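You operate a simulated robot arm through the tools that you are given. There is no shell and no other tool.

You run a simulated robot arm. Do the job below in one go: nothing can be reset, and whatever is moved stays where it is left.

JOB
Switch the small steamer off, cover it, and put its blue roll and the orange tape in the open drawer.
Fine: dial to low; glass lid on the round dish; shut the drawer.

The check looks at the end state, three seconds after you hand in, the way a careful person would. Anything else that was tipped, shoved, dropped, spilled or broken makes it a failure. Lids that push on must go on centred and level and be pressed home; caps that screw on are set level and turned clockwise until they are tight.

ROBOT AND FRAMES
A 6-joint arm with a two-finger gripper, fixed in place. Base frame: the origin is at the foot of the arm, x ahead of it, y to its left, z up. Units: m, rad, N and s.
Its first joint turns from -2.897 to 2.897 rad. Payload 2.45 kg.
The TCP is the grasp point between the finger pads, 0.02 m short of the fingertips. In the tool frame z runs along the fingers and y along their closing line. Largest opening 0.14 m; the body of the gripper starts 0.168 m behind the TCP.
Orientation is that of the tool frame in the base frame, as a unit quaternion [x, y, z, w]. With the fingers straight down and closing along the base's y, the tool's x points along the base's -x, its y along +y and its z along -z.

CONTROLS
- The arm moves only by the tool drive_tool. Its argument "rows" is a list that holds one entry, the list of rows, each a list of 7 numbers: the shift along the base's x, y, z in m, then the turn, a rotation vector about the base's x, y, z in rad, then the opening, from 0 (shut) to 1 (fully open). In form: [[[x, y, z, ax, ay, az, gripper], ...]]. A call has 1 to 20 rows; each row shifts and turns the commanded pose from where the row before left it. Each row takes 0.2 s and may step no farther than 0.05 m and 0.15 rad from the row before; otherwise, or with a gripper value out of range, the whole call is refused. A pose out of reach is approached as far as the arm can. The call stops where the force on the tool passes 40 N (or 10 N more than at its start, if that is more) or the arm is blocked; 0.2 s more then pass. The fingers move at their own pace (about 0.045 m/s each) and stop on an object; they squeeze with about 22 N. The grip force told is the motor's: it shows also when the fingers shut on nothing. Time passes only in rows, and 0.2 s behind the last, so rows that do not move let the fingers close. It gives the time, the measured TCP pose, the force on the tool (base axes), the opening and the grip force at its end, in the units of the frame above (readings bear some noise), with the torque about the TCP (base axes, N m) and any sound that the robot's microphone picked up.
- Cameras (640 x 400 px; columns grow to the right, rows downward): "scene" is fixed at [0.4027, 0.5009, 1.6354]; the picture's right is [-0.68, -0.74, 0.00], its down [-0.45, 0.41, -0.80] and it looks along [0.59, -0.54, -0.60] (base axes); focal length 328 px, centre (320, 200). "wrist" rides on the gripper at [0.078, 0.011, -0.209] in the tool frame; the picture's right is [-0.14, 0.99, 0.00], its down [-0.92, -0.13, -0.37] and it looks along [-0.36, -0.05, 0.93] (tool axes); focal length 280 px, centre (320, 200). There is no depth. A picture from a camera that has moved, and an enlarged one, comes with that camera's place and axes in the base frame and with its lens.
- camera(camera): a new picture of that camera. It takes no simulated time.
- close_up(camera, box): a new picture of the part [left, top, right, bottom] of that camera's present view, enlarged. It takes no simulated time.
- finish_job(): hands the job in; it is judged then, once.

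Nothing tells you positions but the pictures and the camera data. Unless the task says otherwise, let go and move clear before handing in.

The tools are called after ">>>" by a JSON object that holds its "name" and its "arguments". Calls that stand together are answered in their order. drive_tool: Moves the arm, as the interface text tells. Its arguments: {"type":"object","properties":{"rows":{"type":"array","items":{"type":"array","items":{"type":"array","items":{"type":"number"}}}}},"required":["rows"]} The other tools are called the same way: camera (camera) takes a picture; close_up (camera, box) takes an enlarged picture of a part of a camera's view; finish_job () hands the job in.

At the start:

```text
time: 0.0
ee_pos: [0.6837, -0.0914, 1.3723]
ee_rot: [0.0, 1.0, 0.0, -0.001]
force: [0.0, 0.5, 0.7]
wrist_torque: [-0.02, -0.02, 0.03]
grip_width: 0.14
grasp_force: 0.0
```

scene: 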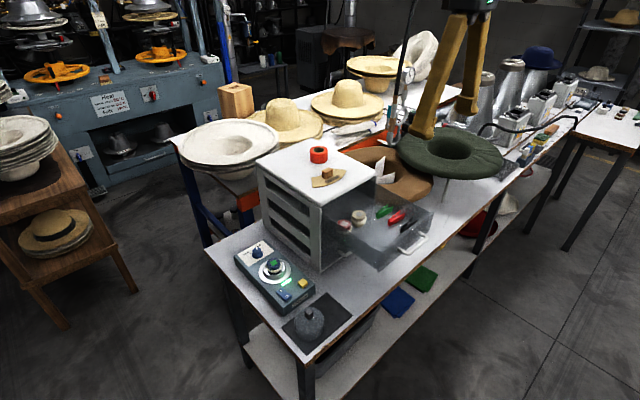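
wrist: 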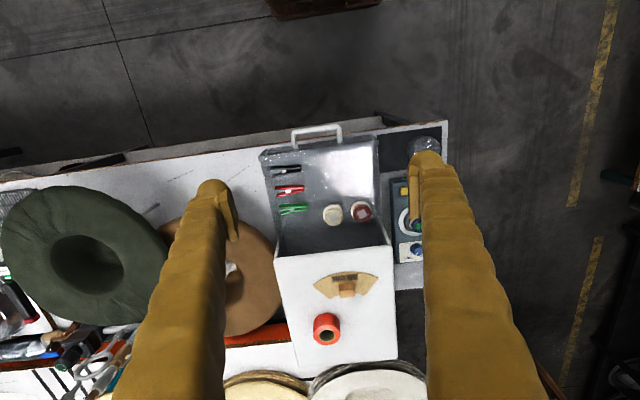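

I see a bench with a drawer unit (open drawer holding clips and rolls), an orange/red tape roll on top of it, and a small steamer control box with a dial, a round dish and a glass lid on a dark mat. I'll take enlarged views before moving.

>>> {"name": "close_up", "arguments": {"camera": "scene", "box": [220, 220, 360, 360]}}

>>> {"name": "close_up", "arguments": {"camera": "scene", "box": [250, 130, 450, 280]}}

>>> {"name": "close_up", "arguments": {"camera": "wrist", "box": [240, 110, 460, 370]}}

```text
2.86 times, centred on (290, 290) of scene
camera zoom: at [0.4027, 0.5009, 1.6354], right [-0.68, -0.74, 0.0], down [-0.45, 0.41, -0.8], along [0.59, -0.54, -0.6], focal length 938 px, centre (406, -57)
```

zoom: 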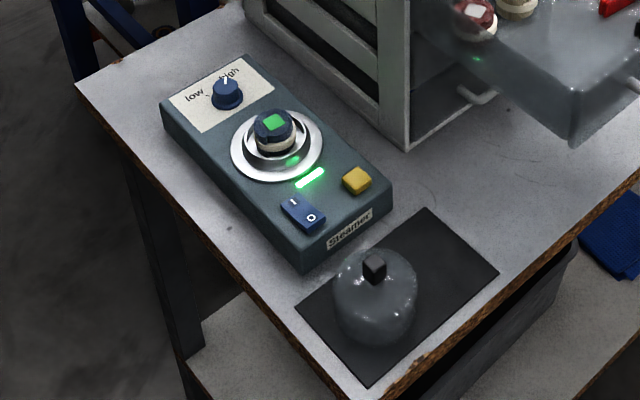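

```text
2.67 times, centred on (350, 205) of scene
camera zoom: at [0.4027, 0.5009, 1.6354], right [-0.68, -0.74, 0.0], down [-0.45, 0.41, -0.8], along [0.59, -0.54, -0.6], focal length 876 px, centre (240, 187)
```

zoom: 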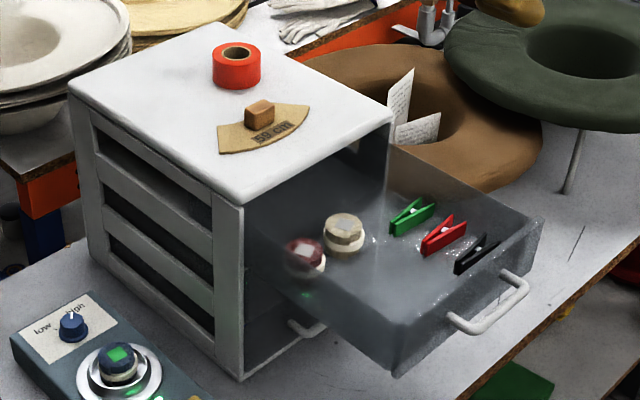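

```text
1.54 times, centred on (350, 240) of wrist
camera zoom: at [0.6044, -0.0801, 1.5809], right [0.14, 0.99, 0.0], down [0.92, -0.13, 0.37], along [0.36, -0.05, -0.93], focal length 431 px, centre (274, 138)
```

zoom: 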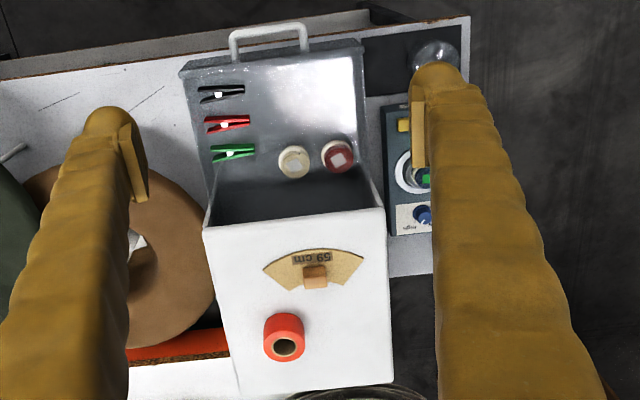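

The steamer carries a dial (low/high), a round dish with a blue roll, a rocker switch (I/O) and a yellow button; the glass lid with a black knob sits on the mat. I'll zoom in more to fix positions and states.

>>> {"name": "close_up", "arguments": {"camera": "scene", "box": [230, 235, 290, 275]}}

>>> {"name": "close_up", "arguments": {"camera": "scene", "box": [255, 265, 325, 315]}}

>>> {"name": "close_up", "arguments": {"camera": "scene", "box": [275, 285, 355, 355]}}

>>> {"name": "close_up", "arguments": {"camera": "wrist", "box": [370, 120, 460, 300]}}

>>> {"name": "close_up", "arguments": {"camera": "wrist", "box": [250, 110, 400, 260]}}

>>> {"name": "close_up", "arguments": {"camera": "scene", "box": [330, 180, 450, 280]}}

```text
10.00 times, centred on (260, 255) of scene
camera zoom: at [0.4027, 0.5009, 1.6354], right [-0.68, -0.74, 0.0], down [-0.45, 0.41, -0.8], along [0.59, -0.54, -0.6], focal length 3284 px, centre (920, -350)
```

zoom: 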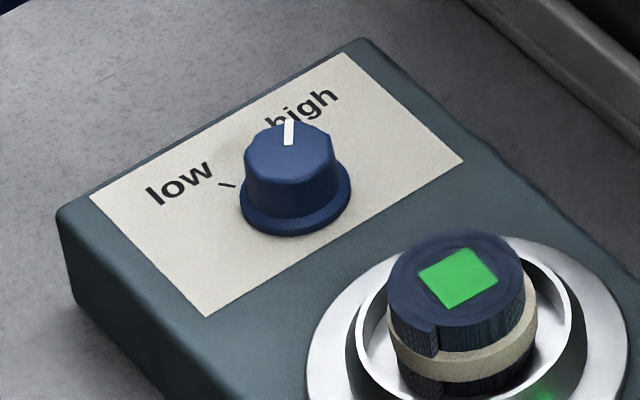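

```text
8.00 times, centred on (290, 290) of scene
camera zoom: at [0.4027, 0.5009, 1.6354], right [-0.68, -0.74, 0.0], down [-0.45, 0.41, -0.8], along [0.59, -0.54, -0.6], focal length 2627 px, centre (560, -520)
```

zoom: 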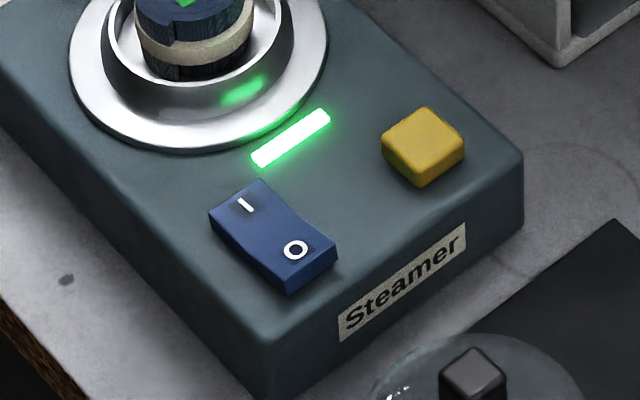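

```text
5.71 times, centred on (315, 320) of scene
camera zoom: at [0.4027, 0.5009, 1.6354], right [-0.68, -0.74, 0.0], down [-0.45, 0.41, -0.8], along [0.59, -0.54, -0.6], focal length 1877 px, centre (349, -486)
```

zoom: 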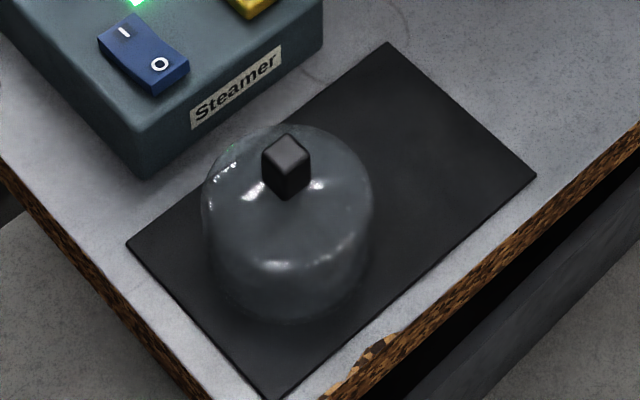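

```text
2.22 times, centred on (415, 210) of wrist
camera zoom: at [0.6044, -0.0801, 1.5809], right [0.14, 0.99, 0.0], down [0.92, -0.13, 0.37], along [0.36, -0.05, -0.93], focal length 623 px, centre (109, 178)
```

zoom: 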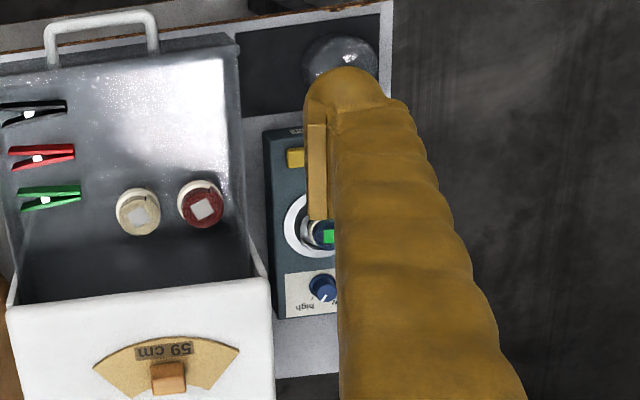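

```text
2.67 times, centred on (325, 185) of wrist
camera zoom: at [0.6044, -0.0801, 1.5809], right [0.14, 0.99, 0.0], down [0.92, -0.13, 0.37], along [0.36, -0.05, -0.93], focal length 748 px, centre (307, 240)
```

zoom: 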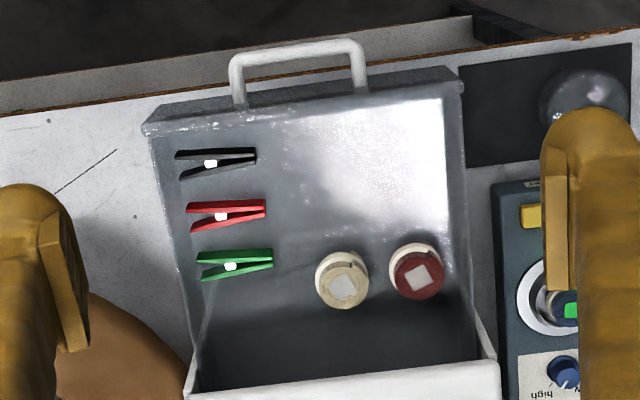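

```text
4.00 times, centred on (390, 230) of scene
camera zoom: at [0.4027, 0.5009, 1.6354], right [-0.68, -0.74, 0.0], down [-0.45, 0.41, -0.8], along [0.59, -0.54, -0.6], focal length 1314 px, centre (40, 80)
```

zoom: 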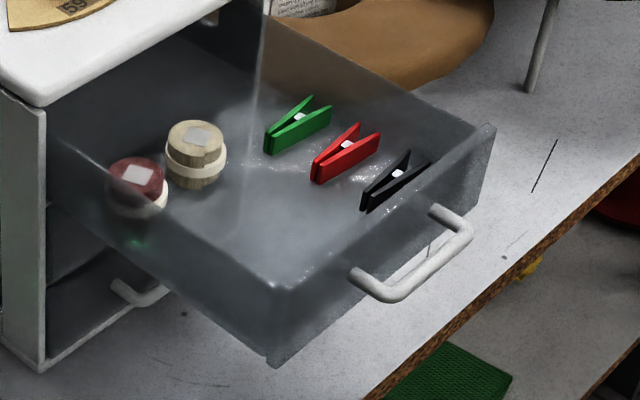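

The dial points to "high", the rocker is on "I" (green lamp lit), and the lid is at roughly x 0.80, y 0.19. The steamer runs out to x ≈ 1.1, so I'll move over it carefully for better views and to test reach.

>>> {"name": "drive_tool", "arguments": {"rows": [[[0.02, 0.036, -0.02, 0, 0, 0, 1], [0.02, 0.036, -0.02, 0, 0, 0, 1], [0.02, 0.036, -0.02, 0, 0, 0, 1], [0.02, 0.036, -0.02, 0, 0, 0, 1], [0.02, 0.036, -0.02, 0, 0, 0, 1]]]}}

>>> {"name": "camera", "arguments": {"camera": "wrist"}}

>>> {"name": "camera", "arguments": {"camera": "scene"}}

```text
time: 1.2
ee_pos: [0.7827, 0.0887, 1.2716]
ee_rot: [0.0, 1.0, 0.0, 0.0]
force: [-0.7, -0.3, 0.1]
wrist_torque: [-0.02, -0.06, -0.04]
grip_width: 0.14
grasp_force: 0.0
```

```text
taken
camera wrist: at [0.7035, 0.1, 1.4806], right [0.14, 0.99, 0.0], down [0.92, -0.13, 0.37], along [0.37, -0.05, -0.93], focal length 280 px, centre (320, 200)
```

wrist: 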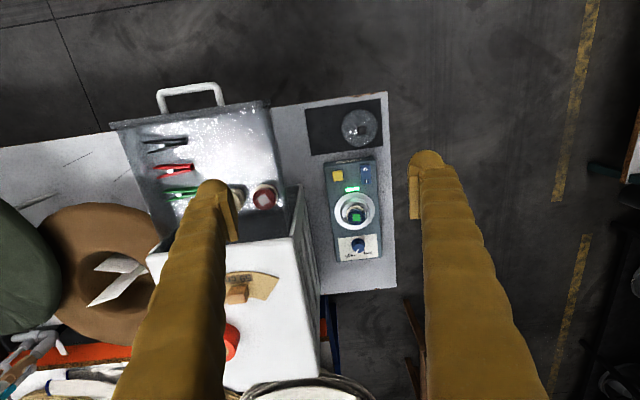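

```text
taken
```

scene: 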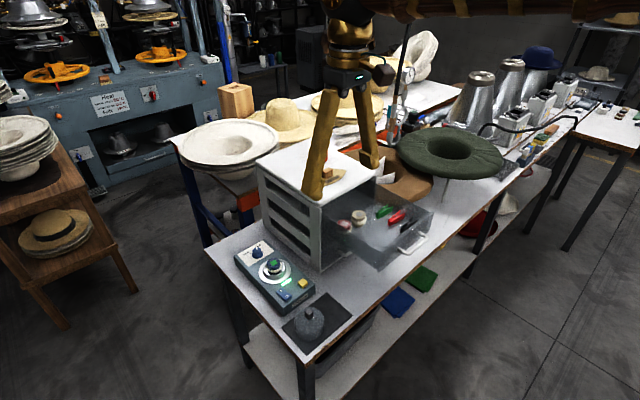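

The whole steamer and lid are now in clear view. I'll zoom in to measure them.

>>> {"name": "close_up", "arguments": {"camera": "wrist", "box": [290, 80, 410, 280]}}

>>> {"name": "close_up", "arguments": {"camera": "wrist", "box": [310, 150, 400, 270]}}

>>> {"name": "close_up", "arguments": {"camera": "wrist", "box": [100, 70, 310, 250]}}

```text
2.00 times, centred on (350, 180) of wrist
camera zoom: at [0.7035, 0.1, 1.4806], right [0.14, 0.99, 0.0], down [0.92, -0.13, 0.37], along [0.37, -0.05, -0.93], focal length 561 px, centre (260, 240)
```

zoom: 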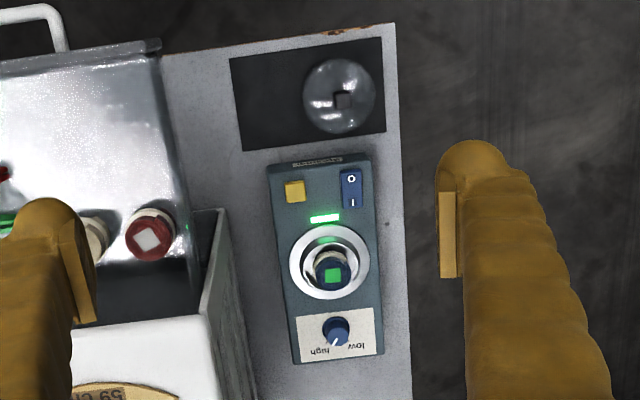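

```text
3.33 times, centred on (355, 210) of wrist
camera zoom: at [0.7035, 0.1, 1.4806], right [0.14, 0.99, 0.0], down [0.92, -0.13, 0.37], along [0.37, -0.05, -0.93], focal length 935 px, centre (203, 167)
```

zoom: 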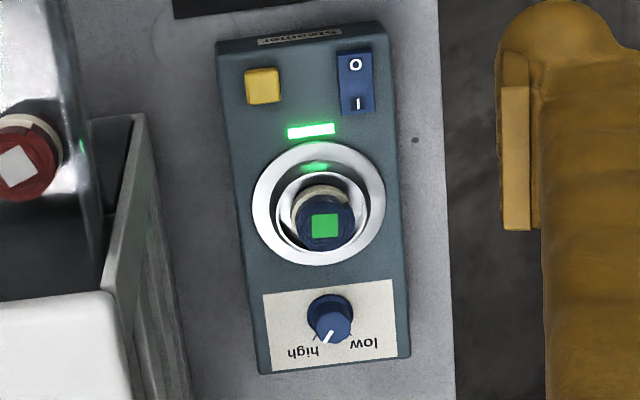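

```text
2.22 times, centred on (205, 160) of wrist
camera zoom: at [0.7035, 0.1, 1.4806], right [0.14, 0.99, 0.0], down [0.92, -0.13, 0.37], along [0.37, -0.05, -0.93], focal length 623 px, centre (576, 289)
```

zoom: 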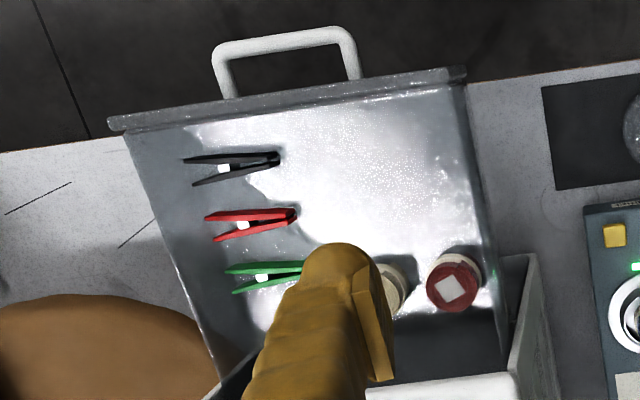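

Steamer features are now fixed: dial top ≈ (1.09, 0.146, 0.86), roll top ≈ (0.995, 0.146, 0.88), rocker centre ≈ (0.903, 0.18, 0.85), lid ≈ (0.80, 0.19). I'll go lower for an accurate close look before pressing the switch.

>>> {"name": "drive_tool", "arguments": {"rows": [[[0.0155, 0.0143, -0.044, 0, 0, 0, 1], [0.0155, 0.0143, -0.044, 0, 0, 0, 1], [0.0155, 0.0143, -0.044, 0, 0, 0, 1], [0.0155, 0.0143, -0.044, 0, 0, 0, 1], [0.0155, 0.0143, -0.044, 0, 0, 0, 1]]]}}

>>> {"name": "camera", "arguments": {"camera": "wrist"}}

>>> {"name": "close_up", "arguments": {"camera": "wrist", "box": [240, 60, 430, 360]}}

```text
time: 2.4
ee_pos: [0.8627, 0.1619, 1.0555]
ee_rot: [-0.001, 1.0, 0.0, 0.001]
force: [-0.2, 0.2, 0.6]
wrist_torque: [0.0, 0.01, 0.0]
grip_width: 0.14
grasp_force: 0.1
```

```text
taken
camera wrist: at [0.7827, 0.1737, 1.2647], right [0.14, 0.99, 0.0], down [0.92, -0.13, 0.37], along [0.37, -0.05, -0.93], focal length 280 px, centre (320, 200)
```

wrist: 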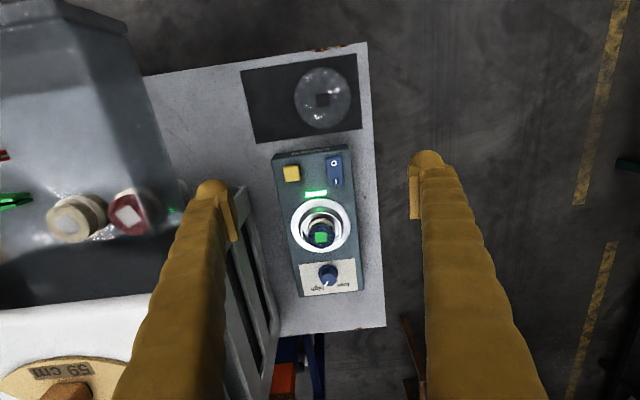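

```text
1.33 times, centred on (335, 210) of wrist
camera zoom: at [0.7827, 0.1737, 1.2647], right [0.14, 0.99, 0.0], down [0.92, -0.13, 0.37], along [0.37, -0.05, -0.93], focal length 374 px, centre (300, 187)
```

zoom: 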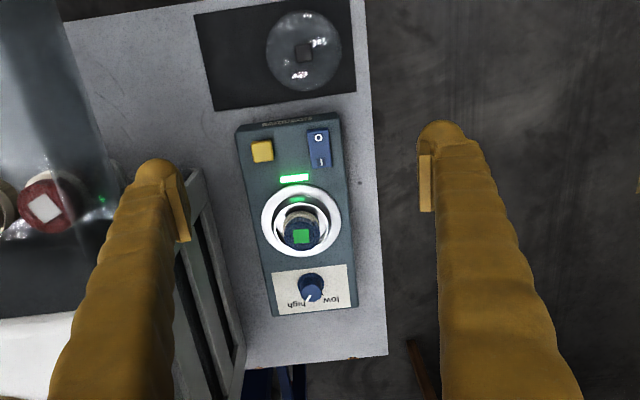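

>>> {"name": "close_up", "arguments": {"camera": "wrist", "box": [265, 140, 375, 220]}}

>>> {"name": "close_up", "arguments": {"camera": "wrist", "box": [275, 190, 375, 310]}}

>>> {"name": "close_up", "arguments": {"camera": "wrist", "box": [235, 40, 385, 160]}}

```text
5.00 times, centred on (320, 180) of wrist
camera zoom: at [0.7827, 0.1737, 1.2647], right [0.14, 0.99, 0.0], down [0.92, -0.13, 0.37], along [0.37, -0.05, -0.93], focal length 1402 px, centre (320, 300)
```

zoom: 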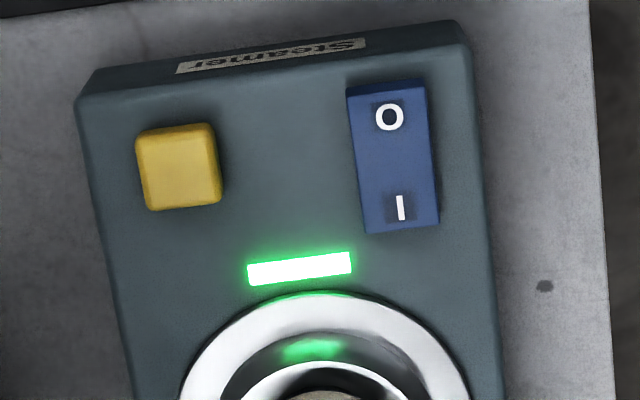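

```text
3.33 times, centred on (325, 250) of wrist
camera zoom: at [0.7827, 0.1737, 1.2647], right [0.14, 0.99, 0.0], down [0.92, -0.13, 0.37], along [0.37, -0.05, -0.93], focal length 935 px, centre (303, 33)
```

zoom: 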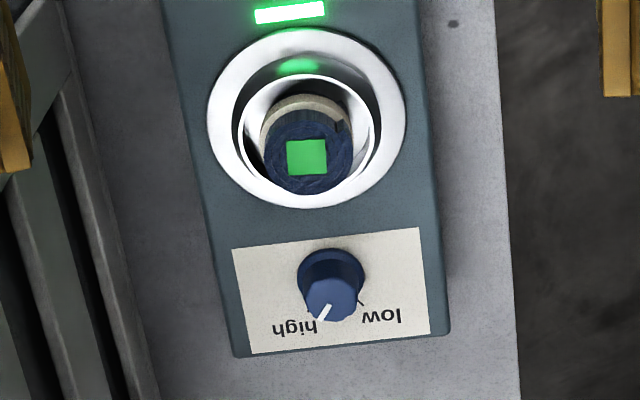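

```text
3.33 times, centred on (310, 100) of wrist
camera zoom: at [0.7827, 0.1737, 1.2647], right [0.14, 0.99, 0.0], down [0.92, -0.13, 0.37], along [0.37, -0.05, -0.93], focal length 935 px, centre (353, 533)
```

zoom: 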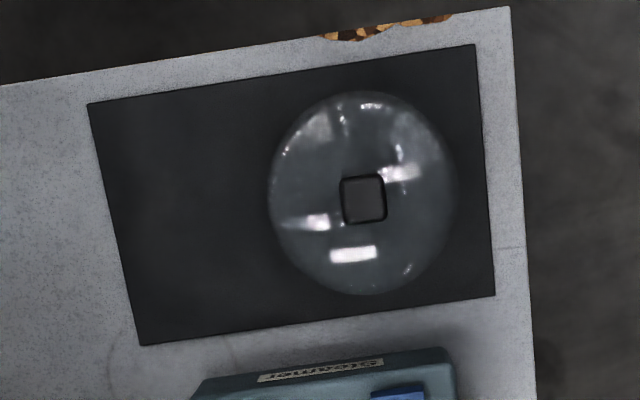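

The rocker's O end is at about (0.888, 0.180, 0.860). I'll close the fingers, stop just above it, then press only the O half.

>>> {"name": "drive_tool", "arguments": {"rows": [[[0.0017, 0.0023, -0.015, 0, 0, 0, 0], [0.0017, 0.0023, -0.015, 0, 0, 0, 0], [0.0017, 0.0023, -0.015, 0, 0, 0, 0], [0.0017, 0.0023, -0.015, 0, 0, 0, 0], [0.0017, 0.0023, -0.015, 0, 0, 0, 0], [0.0017, 0.0023, -0.015, 0, 0, 0, 0], [0.0017, 0.0023, -0.015, 0, 0, 0, 0], [0.0017, 0.0023, -0.015, 0, 0, 0, 0], [0, 0, 0, 0, 0, 0, 0]]]}}

>>> {"name": "camera", "arguments": {"camera": "wrist"}}

>>> {"name": "close_up", "arguments": {"camera": "scene", "box": [230, 220, 350, 330]}}

```text
time: 4.4
ee_pos: [0.875, 0.178, 0.933]
ee_rot: [0.0, 1.0, -0.001, 0.0]
force: [0.3, 0.5, -0.3]
wrist_torque: [0.02, 0.01, -0.01]
grip_width: 0.0001
grasp_force: 21.9
```

```text
taken
camera wrist: at [0.7958, 0.1897, 1.1426], right [0.14, 0.99, 0.0], down [0.92, -0.13, 0.37], along [0.37, -0.05, -0.93], focal length 280 px, centre (320, 200)
```

wrist: 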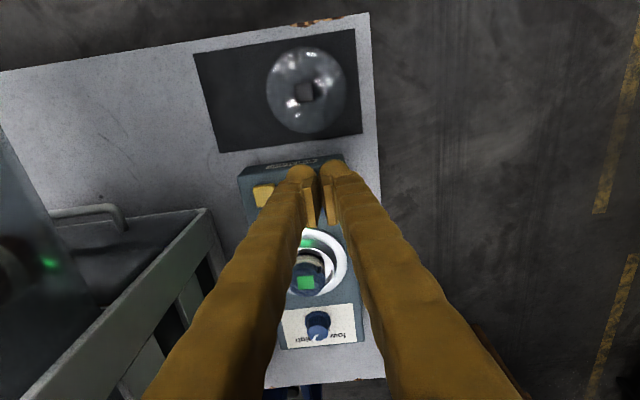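

```text
3.64 times, centred on (290, 275) of scene
camera zoom: at [0.4027, 0.5009, 1.6354], right [-0.68, -0.74, 0.0], down [-0.45, 0.41, -0.8], along [0.59, -0.54, -0.6], focal length 1194 px, centre (429, -73)
```

zoom: 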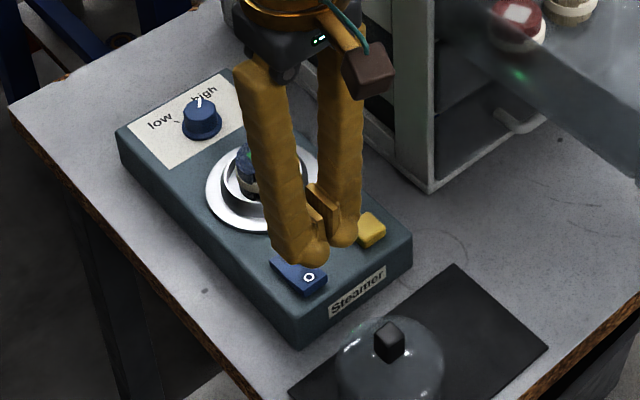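

The closed fingers hover above the O end, clear of the yellow button. Now I'll descend gently onto the O half and watch the force and sound.

>>> {"name": "drive_tool", "arguments": {"rows": [[[0.001, 0.002, -0.02, 0, 0, 0, 0], [0, 0, -0.02, 0, 0, 0, 0], [0, 0, -0.006, 0, 0, 0, 0], [0, 0, -0.004, 0, 0, 0, 0], [0, 0, -0.003, 0, 0, 0, 0], [0, 0, -0.003, 0, 0, 0, 0]]]}}

>>> {"name": "close_up", "arguments": {"camera": "scene", "box": [230, 220, 350, 330]}}

```text
time: 5.8
ee_pos: [0.8743, 0.18, 0.8757]
ee_rot: [0.0, 1.0, 0.0, 0.0]
force: [-0.2, -0.9, -0.7]
wrist_torque: [0.03, 0.01, -0.04]
grip_width: 0.0058
grasp_force: 30.0
```

```text
3.64 times, centred on (290, 275) of scene
camera zoom: at [0.4027, 0.5009, 1.6354], right [-0.68, -0.74, 0.0], down [-0.45, 0.41, -0.8], along [0.59, -0.54, -0.6], focal length 1194 px, centre (429, -73)
```

zoom: 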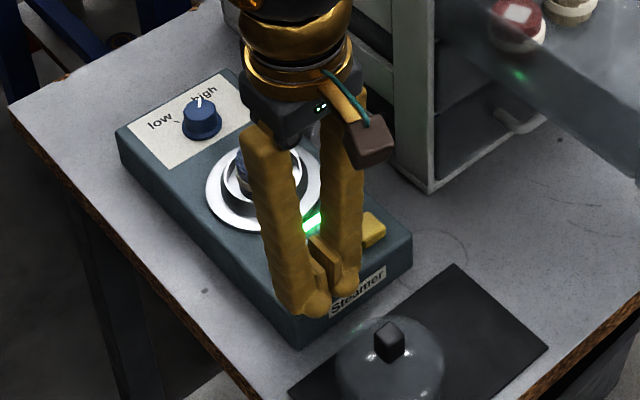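

>>> {"name": "close_up", "arguments": {"camera": "wrist", "box": [230, 130, 390, 260]}}

>>> {"name": "close_up", "arguments": {"camera": "scene", "box": [265, 265, 325, 315]}}

```text
3.08 times, centred on (310, 195) of wrist
camera zoom: at [0.7956, 0.1917, 1.085], right [0.14, 0.99, 0.0], down [0.92, -0.13, 0.37], along [0.36, -0.05, -0.93], focal length 863 px, centre (351, 215)
```

zoom: 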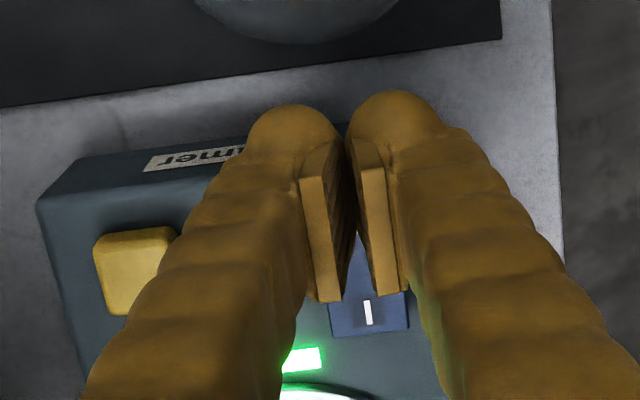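

```text
8.00 times, centred on (295, 290) of scene
camera zoom: at [0.4027, 0.5009, 1.6354], right [-0.68, -0.74, 0.0], down [-0.45, 0.41, -0.8], along [0.59, -0.54, -0.6], focal length 2627 px, centre (520, -520)
```

zoom: 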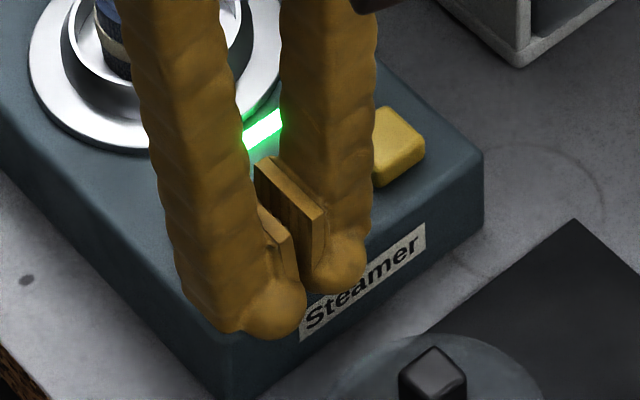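

>>> {"name": "drive_tool", "arguments": {"rows": [[[0, 0, -0.002, 0, 0, 0, 0], [0, 0, -0.002, 0, 0, 0, 0]]]}}

>>> {"name": "close_up", "arguments": {"camera": "wrist", "box": [230, 130, 390, 260]}}

```text
time: 6.4
ee_pos: [0.8742, 0.1807, 0.8729]
ee_rot: [-0.001, 1.0, 0.0, 0.0]
force: [-5.3, -2.7, 12.1]
wrist_torque: [-0.1, -0.01, -0.04]
grip_width: 0.0061
grasp_force: 29.5
```

```text
3.08 times, centred on (310, 195) of wrist
camera zoom: at [0.7956, 0.1918, 1.0822], right [0.14, 0.99, 0.0], down [0.92, -0.13, 0.37], along [0.37, -0.05, -0.93], focal length 863 px, centre (351, 215)
```

zoom: 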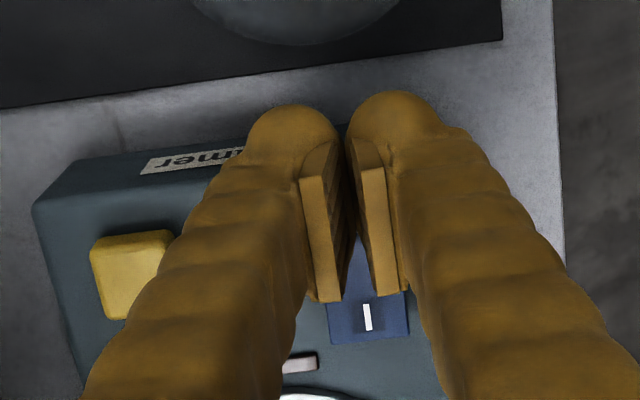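

The green lamp has gone out, so the switch is off. I'll lift straight off and check.

>>> {"name": "drive_tool", "arguments": {"rows": [[[0, 0, 0.004, 0, 0, 0, 0.05], [0, 0, 0.01, 0, 0, 0, 0.05], [0, 0, 0.03, 0, 0, 0, 0.05], [0, 0, 0.04, 0, 0, 0, 0.1], [-0.02, 0, 0.045, 0, 0, 0, 0.5], [-0.02, 0, 0.045, 0, 0, 0, 0.5]]]}}

>>> {"name": "camera", "arguments": {"camera": "wrist"}}

>>> {"name": "close_up", "arguments": {"camera": "scene", "box": [230, 220, 350, 330]}}

```text
time: 7.8
ee_pos: [0.8391, 0.1815, 1.0483]
ee_rot: [0.0, 1.0, 0.0, 0.0]
force: [-0.8, -0.4, -0.8]
wrist_torque: [0.01, 0.02, 0.0]
grip_width: 0.0668
grasp_force: 0.1
```

```text
taken
camera wrist: at [0.7602, 0.1926, 1.2578], right [0.14, 0.99, 0.0], down [0.92, -0.13, 0.37], along [0.36, -0.05, -0.93], focal length 280 px, centre (320, 200)
```

wrist: 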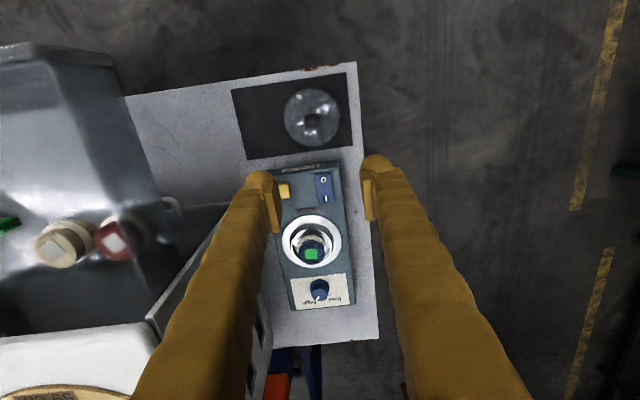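

```text
3.64 times, centred on (290, 275) of scene
camera zoom: at [0.4027, 0.5009, 1.6354], right [-0.68, -0.74, 0.0], down [-0.45, 0.41, -0.8], along [0.59, -0.54, -0.6], focal length 1194 px, centre (429, -73)
```

zoom: 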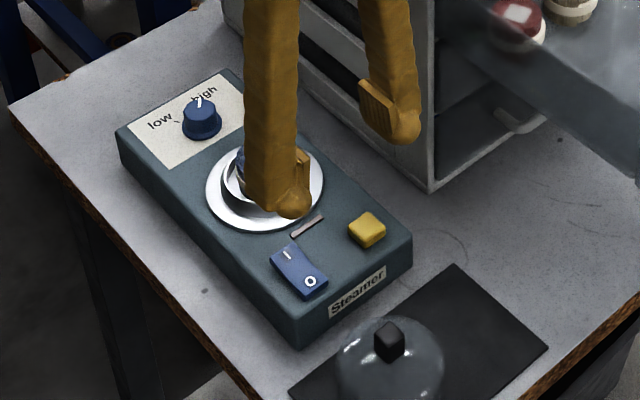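

The switch reads O and the lamp is dark. Next is the dial at (1.09, 0.146), which is beyond straight-down reach, so I'll tilt the tool forward about 31° and yaw it to match the start of the turn.

>>> {"name": "drive_tool", "arguments": {"rows": [[[0.0275, -0.009, 0, 0, -0.1375, 0, 0.5], [0.0275, -0.009, 0, 0, -0.1375, 0, 0.5], [0.0275, -0.009, 0, 0, -0.1375, 0, 0.5], [0.0275, -0.009, 0, 0, -0.1375, 0, 0.5], [0.02, 0, 0, 0, 0, -0.147, 0.5], [0.02, 0, 0, 0, 0, -0.147, 0.5], [0.02, 0, 0, 0, 0, -0.147, 0.5], [0, 0, 0, 0, 0, 0, 0.5]]]}}

>>> {"name": "camera", "arguments": {"camera": "wrist"}}

>>> {"name": "camera", "arguments": {"camera": "scene"}}

```text
time: 9.6
ee_pos: [1.0046, 0.1455, 1.0448]
ee_rot: [0.211, 0.939, -0.06, 0.264]
force: [0.8, -0.3, 0.7]
wrist_torque: [-0.02, 0.02, -0.01]
grip_width: 0.07
grasp_force: 0.1
```

```text
taken
camera wrist: at [0.8496, 0.2315, 1.1825], right [0.53, 0.84, 0.07], down [0.48, -0.37, 0.8], along [0.7, -0.39, -0.6], focal length 280 px, centre (320, 200)
```

wrist: 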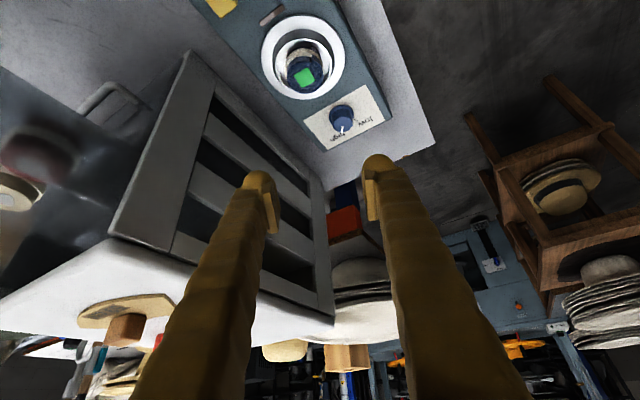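

```text
taken
```

scene: 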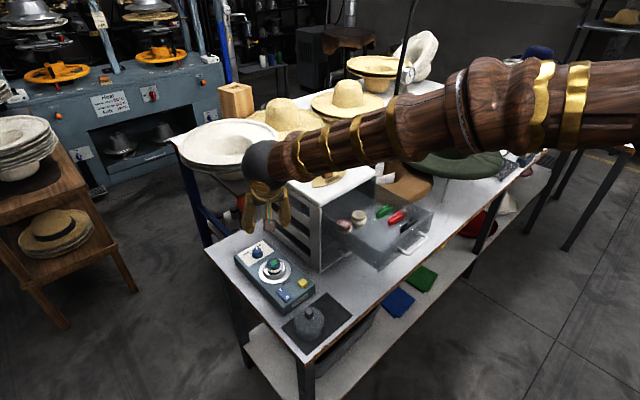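

>>> {"name": "close_up", "arguments": {"camera": "wrist", "box": [240, 0, 400, 160]}}

>>> {"name": "close_up", "arguments": {"camera": "wrist", "box": [300, 80, 400, 150]}}

```text
2.50 times, centred on (320, 80) of wrist
camera zoom: at [0.8496, 0.2315, 1.1825], right [0.53, 0.84, 0.07], down [0.48, -0.37, 0.8], along [0.7, -0.39, -0.6], focal length 701 px, centre (320, 500)
```

zoom: 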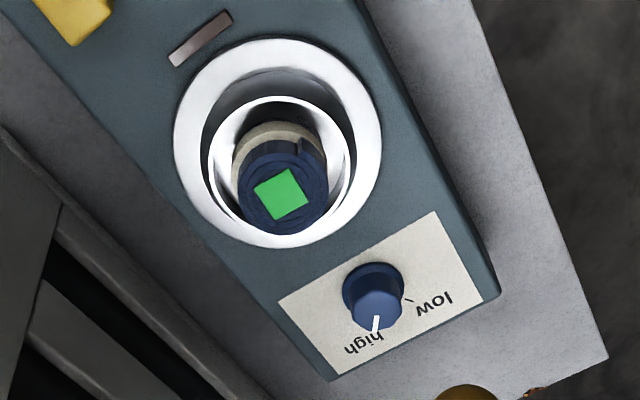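

```text
5.71 times, centred on (350, 115) of wrist
camera zoom: at [0.8496, 0.2315, 1.1825], right [0.53, 0.84, 0.07], down [0.48, -0.37, 0.8], along [0.7, -0.39, -0.6], focal length 1602 px, centre (149, 686)
```

zoom: 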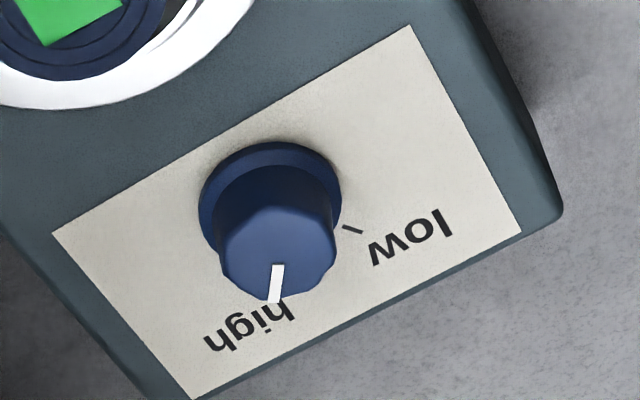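

The dial centre measures about (1.091, 0.145), knob top at z ≈ 0.862, with the pointer on "high" and the "low" tick about 64° counter-clockwise. I'll move above it with the fingers part open.

>>> {"name": "drive_tool", "arguments": {"rows": [[[0.0288, 0, -0.037, 0, 0, 0, 0.45], [0.0288, 0, -0.037, 0, 0, 0, 0.45], [0.0288, 0, -0.037, 0, 0, 0, 0.45], [0, 0, 0, 0, 0, 0, 0.45]]]}}

>>> {"name": "camera", "arguments": {"camera": "wrist"}}

>>> {"name": "close_up", "arguments": {"camera": "scene", "box": [200, 170, 340, 310]}}

```text
time: 10.6
ee_pos: [1.0927, 0.141, 0.9351]
ee_rot: [0.211, 0.939, -0.06, 0.264]
force: [-0.4, 0.3, 0.5]
wrist_torque: [-0.01, 0.04, 0.02]
grip_width: 0.0629
grasp_force: 0.1
```

```text
taken
camera wrist: at [0.9368, 0.2268, 1.0719], right [0.53, 0.85, 0.07], down [0.48, -0.37, 0.8], along [0.7, -0.39, -0.6], focal length 280 px, centre (320, 200)
```

wrist: 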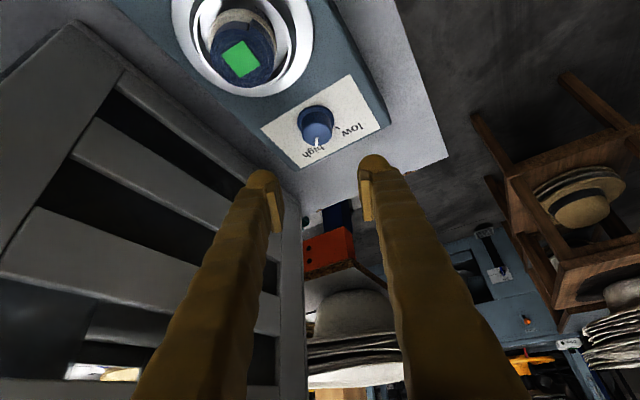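

```text
2.86 times, centred on (270, 240) of scene
camera zoom: at [0.4027, 0.5009, 1.6354], right [-0.68, -0.74, 0.0], down [-0.45, 0.41, -0.8], along [0.59, -0.54, -0.6], focal length 938 px, centre (463, 86)
```

zoom: 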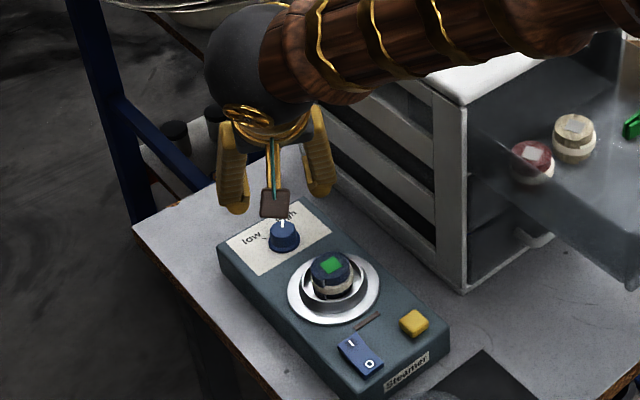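

>>> {"name": "close_up", "arguments": {"camera": "wrist", "box": [250, 60, 400, 180]}}

>>> {"name": "drive_tool", "arguments": {"rows": [[[0, 0, 0, 0, 0, 0, 0.45]]]}}

```text
3.33 times, centred on (325, 120) of wrist
camera zoom: at [0.9368, 0.2268, 1.0719], right [0.53, 0.85, 0.07], down [0.48, -0.37, 0.8], along [0.7, -0.39, -0.6], focal length 935 px, centre (303, 467)
```

zoom: 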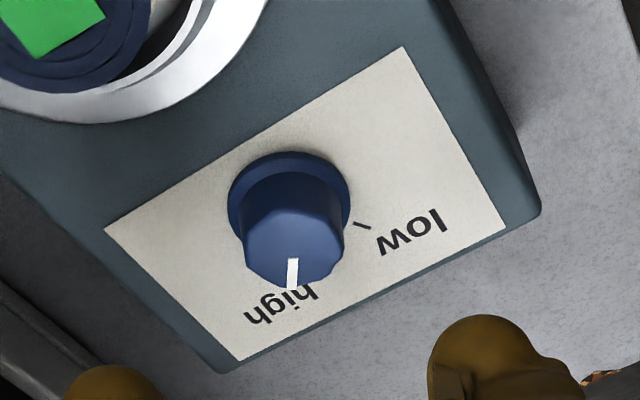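

```text
time: 11.0
ee_pos: [1.0924, 0.1405, 0.9364]
ee_rot: [0.21, 0.939, -0.06, 0.265]
force: [-0.2, 0.0, -0.5]
wrist_torque: [-0.03, -0.01, 0.01]
grip_width: 0.0629
grasp_force: 0.1
```

>>> {"name": "drive_tool", "arguments": {"rows": [[[0, 0.004, -0.02, 0, 0, 0, 0.45], [0, 0, -0.02, 0, 0, 0, 0.45], [0, 0, -0.01, 0, 0, 0, 0.45], [0, 0, 0, 0, 0, 0, 0.45]]]}}

>>> {"name": "camera", "arguments": {"camera": "wrist"}}

>>> {"name": "close_up", "arguments": {"camera": "scene", "box": [215, 200, 315, 290]}}

```text
time: 12.0
ee_pos: [1.0912, 0.1453, 0.8851]
ee_rot: [0.212, 0.939, -0.06, 0.264]
force: [0.6, 0.0, -0.3]
wrist_torque: [-0.01, 0.01, 0.01]
grip_width: 0.0629
grasp_force: 0.0
```

```text
taken
camera wrist: at [0.9357, 0.232, 1.0215], right [0.53, 0.85, 0.07], down [0.48, -0.37, 0.8], along [0.7, -0.39, -0.6], focal length 280 px, centre (320, 200)
```

wrist: 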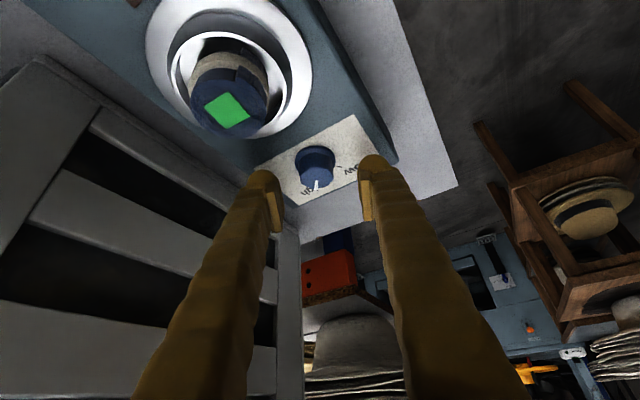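

```text
4.44 times, centred on (265, 245) of scene
camera zoom: at [0.4027, 0.5009, 1.6354], right [-0.68, -0.74, 0.0], down [-0.45, 0.41, -0.8], along [0.59, -0.54, -0.6], focal length 1460 px, centre (564, 0)
```

zoom: 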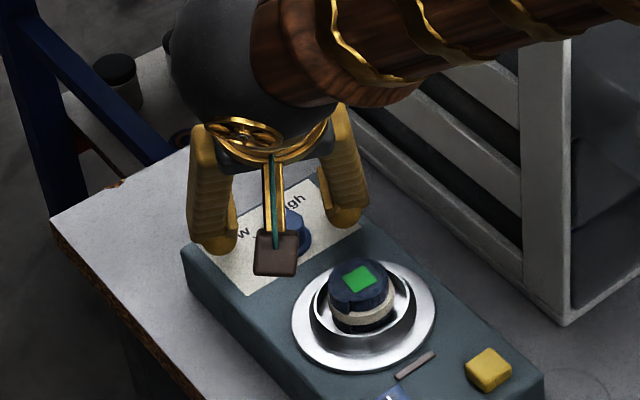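

The knob is centred between the fingers. I'll lower the last centimetre and close on it.

>>> {"name": "drive_tool", "arguments": {"rows": [[[0, 0, -0.005, 0, 0, 0, 0.4], [0, 0, -0.004, 0, 0, 0, 0.3], [0, 0, 0, 0, 0, 0, 0.25], [0, 0, 0, 0, 0, 0, 0.2], [0, 0, 0, 0, 0, 0, 0.1], [0, 0, 0, 0, 0, 0, 0.1]]]}}

>>> {"name": "close_up", "arguments": {"camera": "wrist", "box": [220, 100, 420, 260]}}

>>> {"name": "close_up", "arguments": {"camera": "scene", "box": [215, 200, 315, 290]}}

```text
time: 13.4
ee_pos: [1.0904, 0.1464, 0.8749]
ee_rot: [0.211, 0.939, -0.061, 0.265]
force: [-11.8, -20.8, 1.2]
wrist_torque: [-0.25, 0.22, 0.07]
grip_width: 0.0301
grasp_force: 11.9
```

```text
2.50 times, centred on (320, 180) of wrist
camera zoom: at [0.9358, 0.2323, 1.0121], right [0.53, 0.85, 0.07], down [0.48, -0.37, 0.8], along [0.7, -0.39, -0.6], focal length 701 px, centre (320, 250)
```

zoom: 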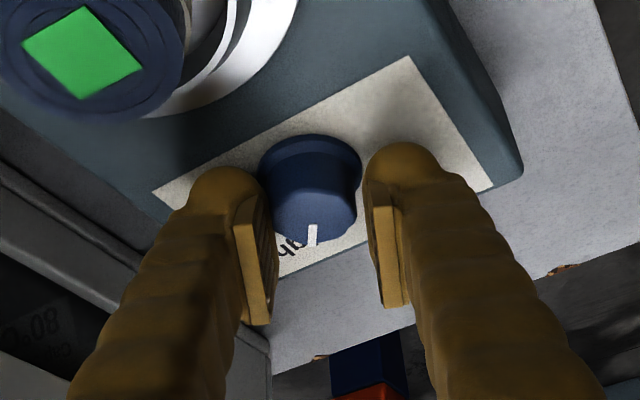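

```text
4.44 times, centred on (265, 245) of scene
camera zoom: at [0.4027, 0.5009, 1.6354], right [-0.68, -0.74, 0.0], down [-0.45, 0.41, -0.8], along [0.59, -0.54, -0.6], focal length 1460 px, centre (564, 0)
```

zoom: 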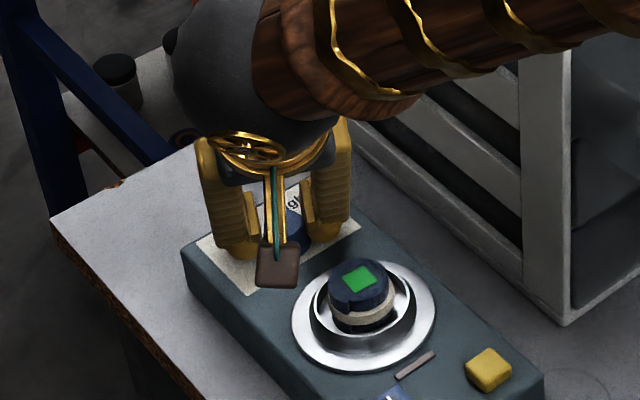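

One finger touched first (side force ~24 N), so I'll ease open slightly, shift about 2 mm toward the touching side, and close again.

>>> {"name": "drive_tool", "arguments": {"rows": [[[0, 0, 0, 0, 0, 0, 0.28], [-0.0009, -0.0019, 0, 0, 0, 0, 0.28], [0, 0, 0, 0, 0, 0, 0.28]]]}}

>>> {"name": "close_up", "arguments": {"camera": "wrist", "box": [220, 100, 420, 260]}}

```text
time: 14.2
ee_pos: [1.0911, 0.1465, 0.8753]
ee_rot: [0.21, 0.939, -0.059, 0.266]
force: [0.3, -0.3, 0.2]
wrist_torque: [0.01, -0.01, -0.03]
grip_width: 0.0391
grasp_force: 0.0
```

```text
2.50 times, centred on (320, 180) of wrist
camera zoom: at [0.9349, 0.2314, 1.0123], right [0.53, 0.85, 0.07], down [0.48, -0.37, 0.8], along [0.7, -0.39, -0.6], focal length 701 px, centre (320, 250)
```

zoom: 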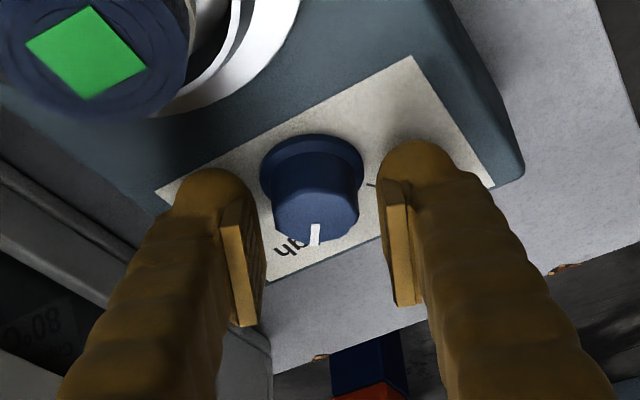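

>>> {"name": "drive_tool", "arguments": {"rows": [[[-0.0003, -0.0007, 0, 0, 0, 0, 0.25], [0, 0, 0, 0, 0, 0, 0.2], [0, 0, 0, 0, 0, 0, 0.15], [0, 0, 0, 0, 0, 0, 0.1], [0, 0, 0, 0, 0, 0, 0.1]]]}}

>>> {"name": "close_up", "arguments": {"camera": "wrist", "box": [220, 100, 420, 260]}}

```text
time: 15.4
ee_pos: [1.0895, 0.1449, 0.8758]
ee_rot: [0.211, 0.939, -0.059, 0.265]
force: [-4.3, -4.9, 0.0]
wrist_torque: [-0.19, 0.12, 0.12]
grip_width: 0.0268
grasp_force: 45.3
```

```text
2.50 times, centred on (320, 180) of wrist
camera zoom: at [0.9348, 0.2307, 1.0127], right [0.53, 0.85, 0.07], down [0.48, -0.37, 0.8], along [0.7, -0.39, -0.6], focal length 701 px, centre (320, 250)
```

zoom: 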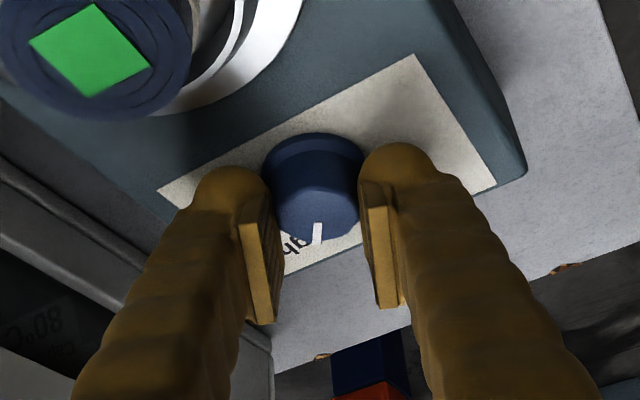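

Both pads hold the knob (width 0.027). Now I'll turn counter-clockwise in small steps and check partway.

>>> {"name": "drive_tool", "arguments": {"rows": [[[0, 0, 0, 0, 0, 0.1, 0.1], [0, 0, 0, 0, 0, 0.1, 0.1], [0, 0, 0, 0, 0, 0.1, 0.1], [0, 0, 0, 0, 0, 0.1, 0.1]]]}}

>>> {"name": "close_up", "arguments": {"camera": "wrist", "box": [220, 100, 420, 260]}}

>>> {"name": "close_up", "arguments": {"camera": "scene", "box": [215, 200, 315, 290]}}

```text
time: 16.4
ee_pos: [1.09, 0.1447, 0.8756]
ee_rot: [0.019, 0.962, -0.005, 0.271]
force: [-18.1, -24.3, 11.9]
wrist_torque: [-0.39, 0.42, 0.0]
grip_width: 0.0265
grasp_force: 45.0
```

```text
2.50 times, centred on (320, 180) of wrist
camera zoom: at [0.914, 0.1639, 1.0129], right [0.16, 0.98, 0.07], down [0.59, -0.15, 0.8], along [0.79, -0.08, -0.6], focal length 701 px, centre (320, 250)
```

zoom: 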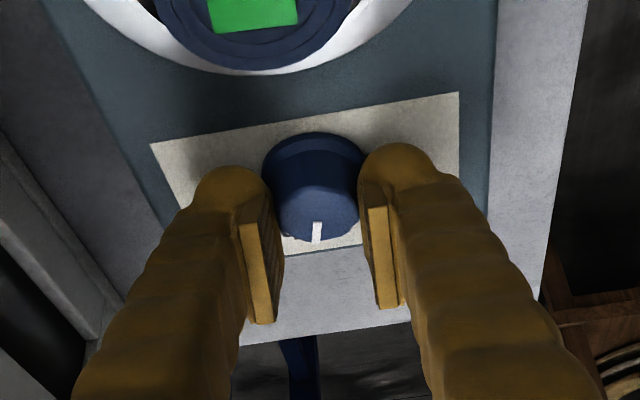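

```text
4.44 times, centred on (265, 245) of scene
camera zoom: at [0.4027, 0.5009, 1.6354], right [-0.68, -0.74, 0.0], down [-0.45, 0.41, -0.8], along [0.59, -0.54, -0.6], focal length 1460 px, centre (564, 0)
```

zoom: 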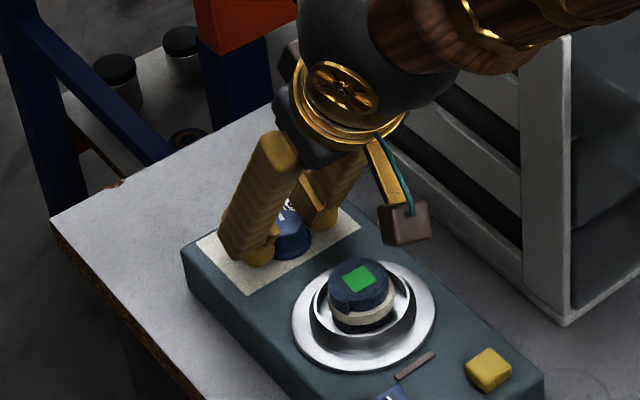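

The knob is turning with the grip. I'll relieve the side load by nudging about 1 mm, then continue turning.

>>> {"name": "drive_tool", "arguments": {"rows": [[[-0.0008, -0.0011, 0.0004, 0, 0, 0, 0.1], [0, 0, 0, 0, 0, 0, 0.1]]]}}

```text
time: 17.0
ee_pos: [1.09, 0.1446, 0.8762]
ee_rot: [0.019, 0.962, -0.005, 0.271]
force: [-3.9, -10.4, -2.6]
wrist_torque: [-0.28, -0.03, 0.01]
grip_width: 0.0264
grasp_force: 44.5
```

>>> {"name": "drive_tool", "arguments": {"rows": [[[-0.0002, -0.0006, 0, 0, 0, 0.1, 0.1], [0, 0, 0, 0, 0, 0.1, 0.1], [0, 0, 0, 0, 0, 0.1, 0.1], [0, 0, 0, 0, 0, 0.1, 0.1]]]}}

>>> {"name": "close_up", "arguments": {"camera": "wrist", "box": [220, 100, 420, 260]}}

```text
time: 18.0
ee_pos: [1.0901, 0.1458, 0.8771]
ee_rot: [-0.172, 0.947, 0.05, 0.267]
force: [3.7, 11.5, -16.1]
wrist_torque: [0.12, -0.11, 0.03]
grip_width: 0.0263
grasp_force: 45.3
```

```text
2.50 times, centred on (320, 180) of wrist
camera zoom: at [0.9202, 0.0936, 1.0135], right [-0.24, 0.97, 0.07], down [0.6, 0.09, 0.8], along [0.76, 0.23, -0.6], focal length 701 px, centre (320, 250)
```

zoom: 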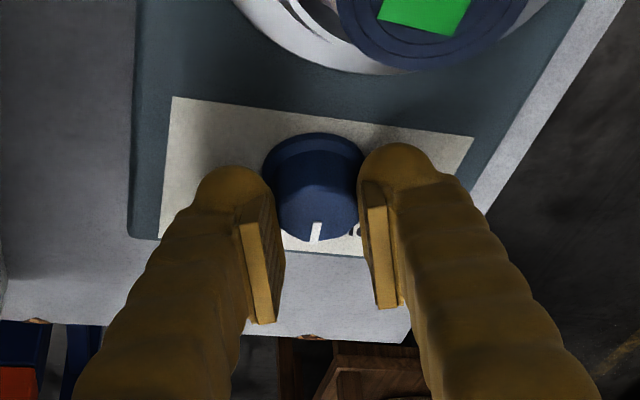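

Turned about 0.8 rad so far, but further yaw would bring the gripper body near the cabinet wall. I'll release, raise, yaw back and re-grip for the remaining turn.

>>> {"name": "drive_tool", "arguments": {"rows": [[[0, 0, 0, 0, 0, 0, 0.3], [0, 0, 0, 0, 0, 0, 0.35], [0, 0, 0.015, 0, 0, 0, 0.35], [0, 0, 0.02, 0, 0, 0, 0.35], [0, 0, 0, 0, 0, -0.135, 0.35], [0, 0, 0, 0, 0, -0.135, 0.35], [0, 0, 0, 0, 0, -0.135, 0.35], [0, 0, 0, 0, 0, -0.135, 0.35], [0, 0, 0, 0, 0, -0.135, 0.35], [0, 0, 0, 0, 0, -0.125, 0.35], [0, 0, 0, 0, 0, 0, 0.35]]]}}

>>> {"name": "close_up", "arguments": {"camera": "wrist", "box": [220, 80, 420, 240]}}

>>> {"name": "close_up", "arguments": {"camera": "scene", "box": [215, 200, 315, 290]}}

```text
time: 20.4
ee_pos: [1.0889, 0.1429, 0.9111]
ee_rot: [0.211, 0.939, -0.059, 0.264]
force: [-0.8, 0.1, 0.4]
wrist_torque: [0.01, -0.02, 0.02]
grip_width: 0.049
grasp_force: 0.2
```

```text
2.50 times, centred on (320, 160) of wrist
camera zoom: at [0.9342, 0.2298, 1.0485], right [0.53, 0.85, 0.07], down [0.48, -0.37, 0.8], along [0.7, -0.39, -0.6], focal length 701 px, centre (320, 300)
```

zoom: 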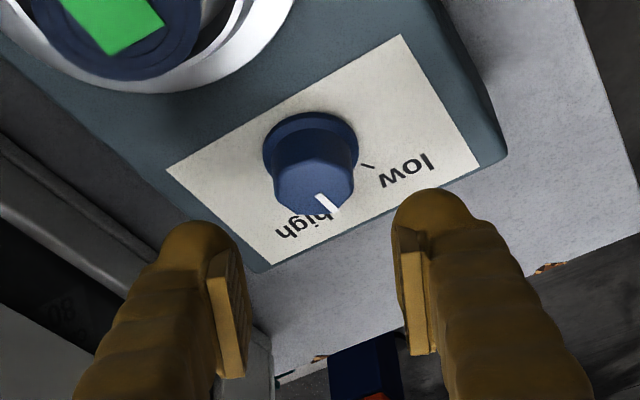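

```text
4.44 times, centred on (265, 245) of scene
camera zoom: at [0.4027, 0.5009, 1.6354], right [-0.68, -0.74, 0.0], down [-0.45, 0.41, -0.8], along [0.59, -0.54, -0.6], focal length 1460 px, centre (564, 0)
```

zoom: 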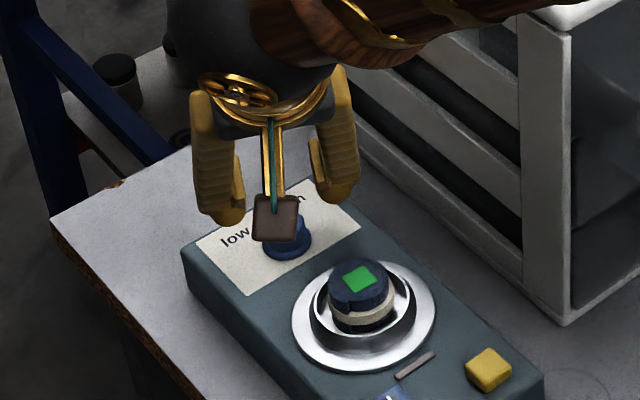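

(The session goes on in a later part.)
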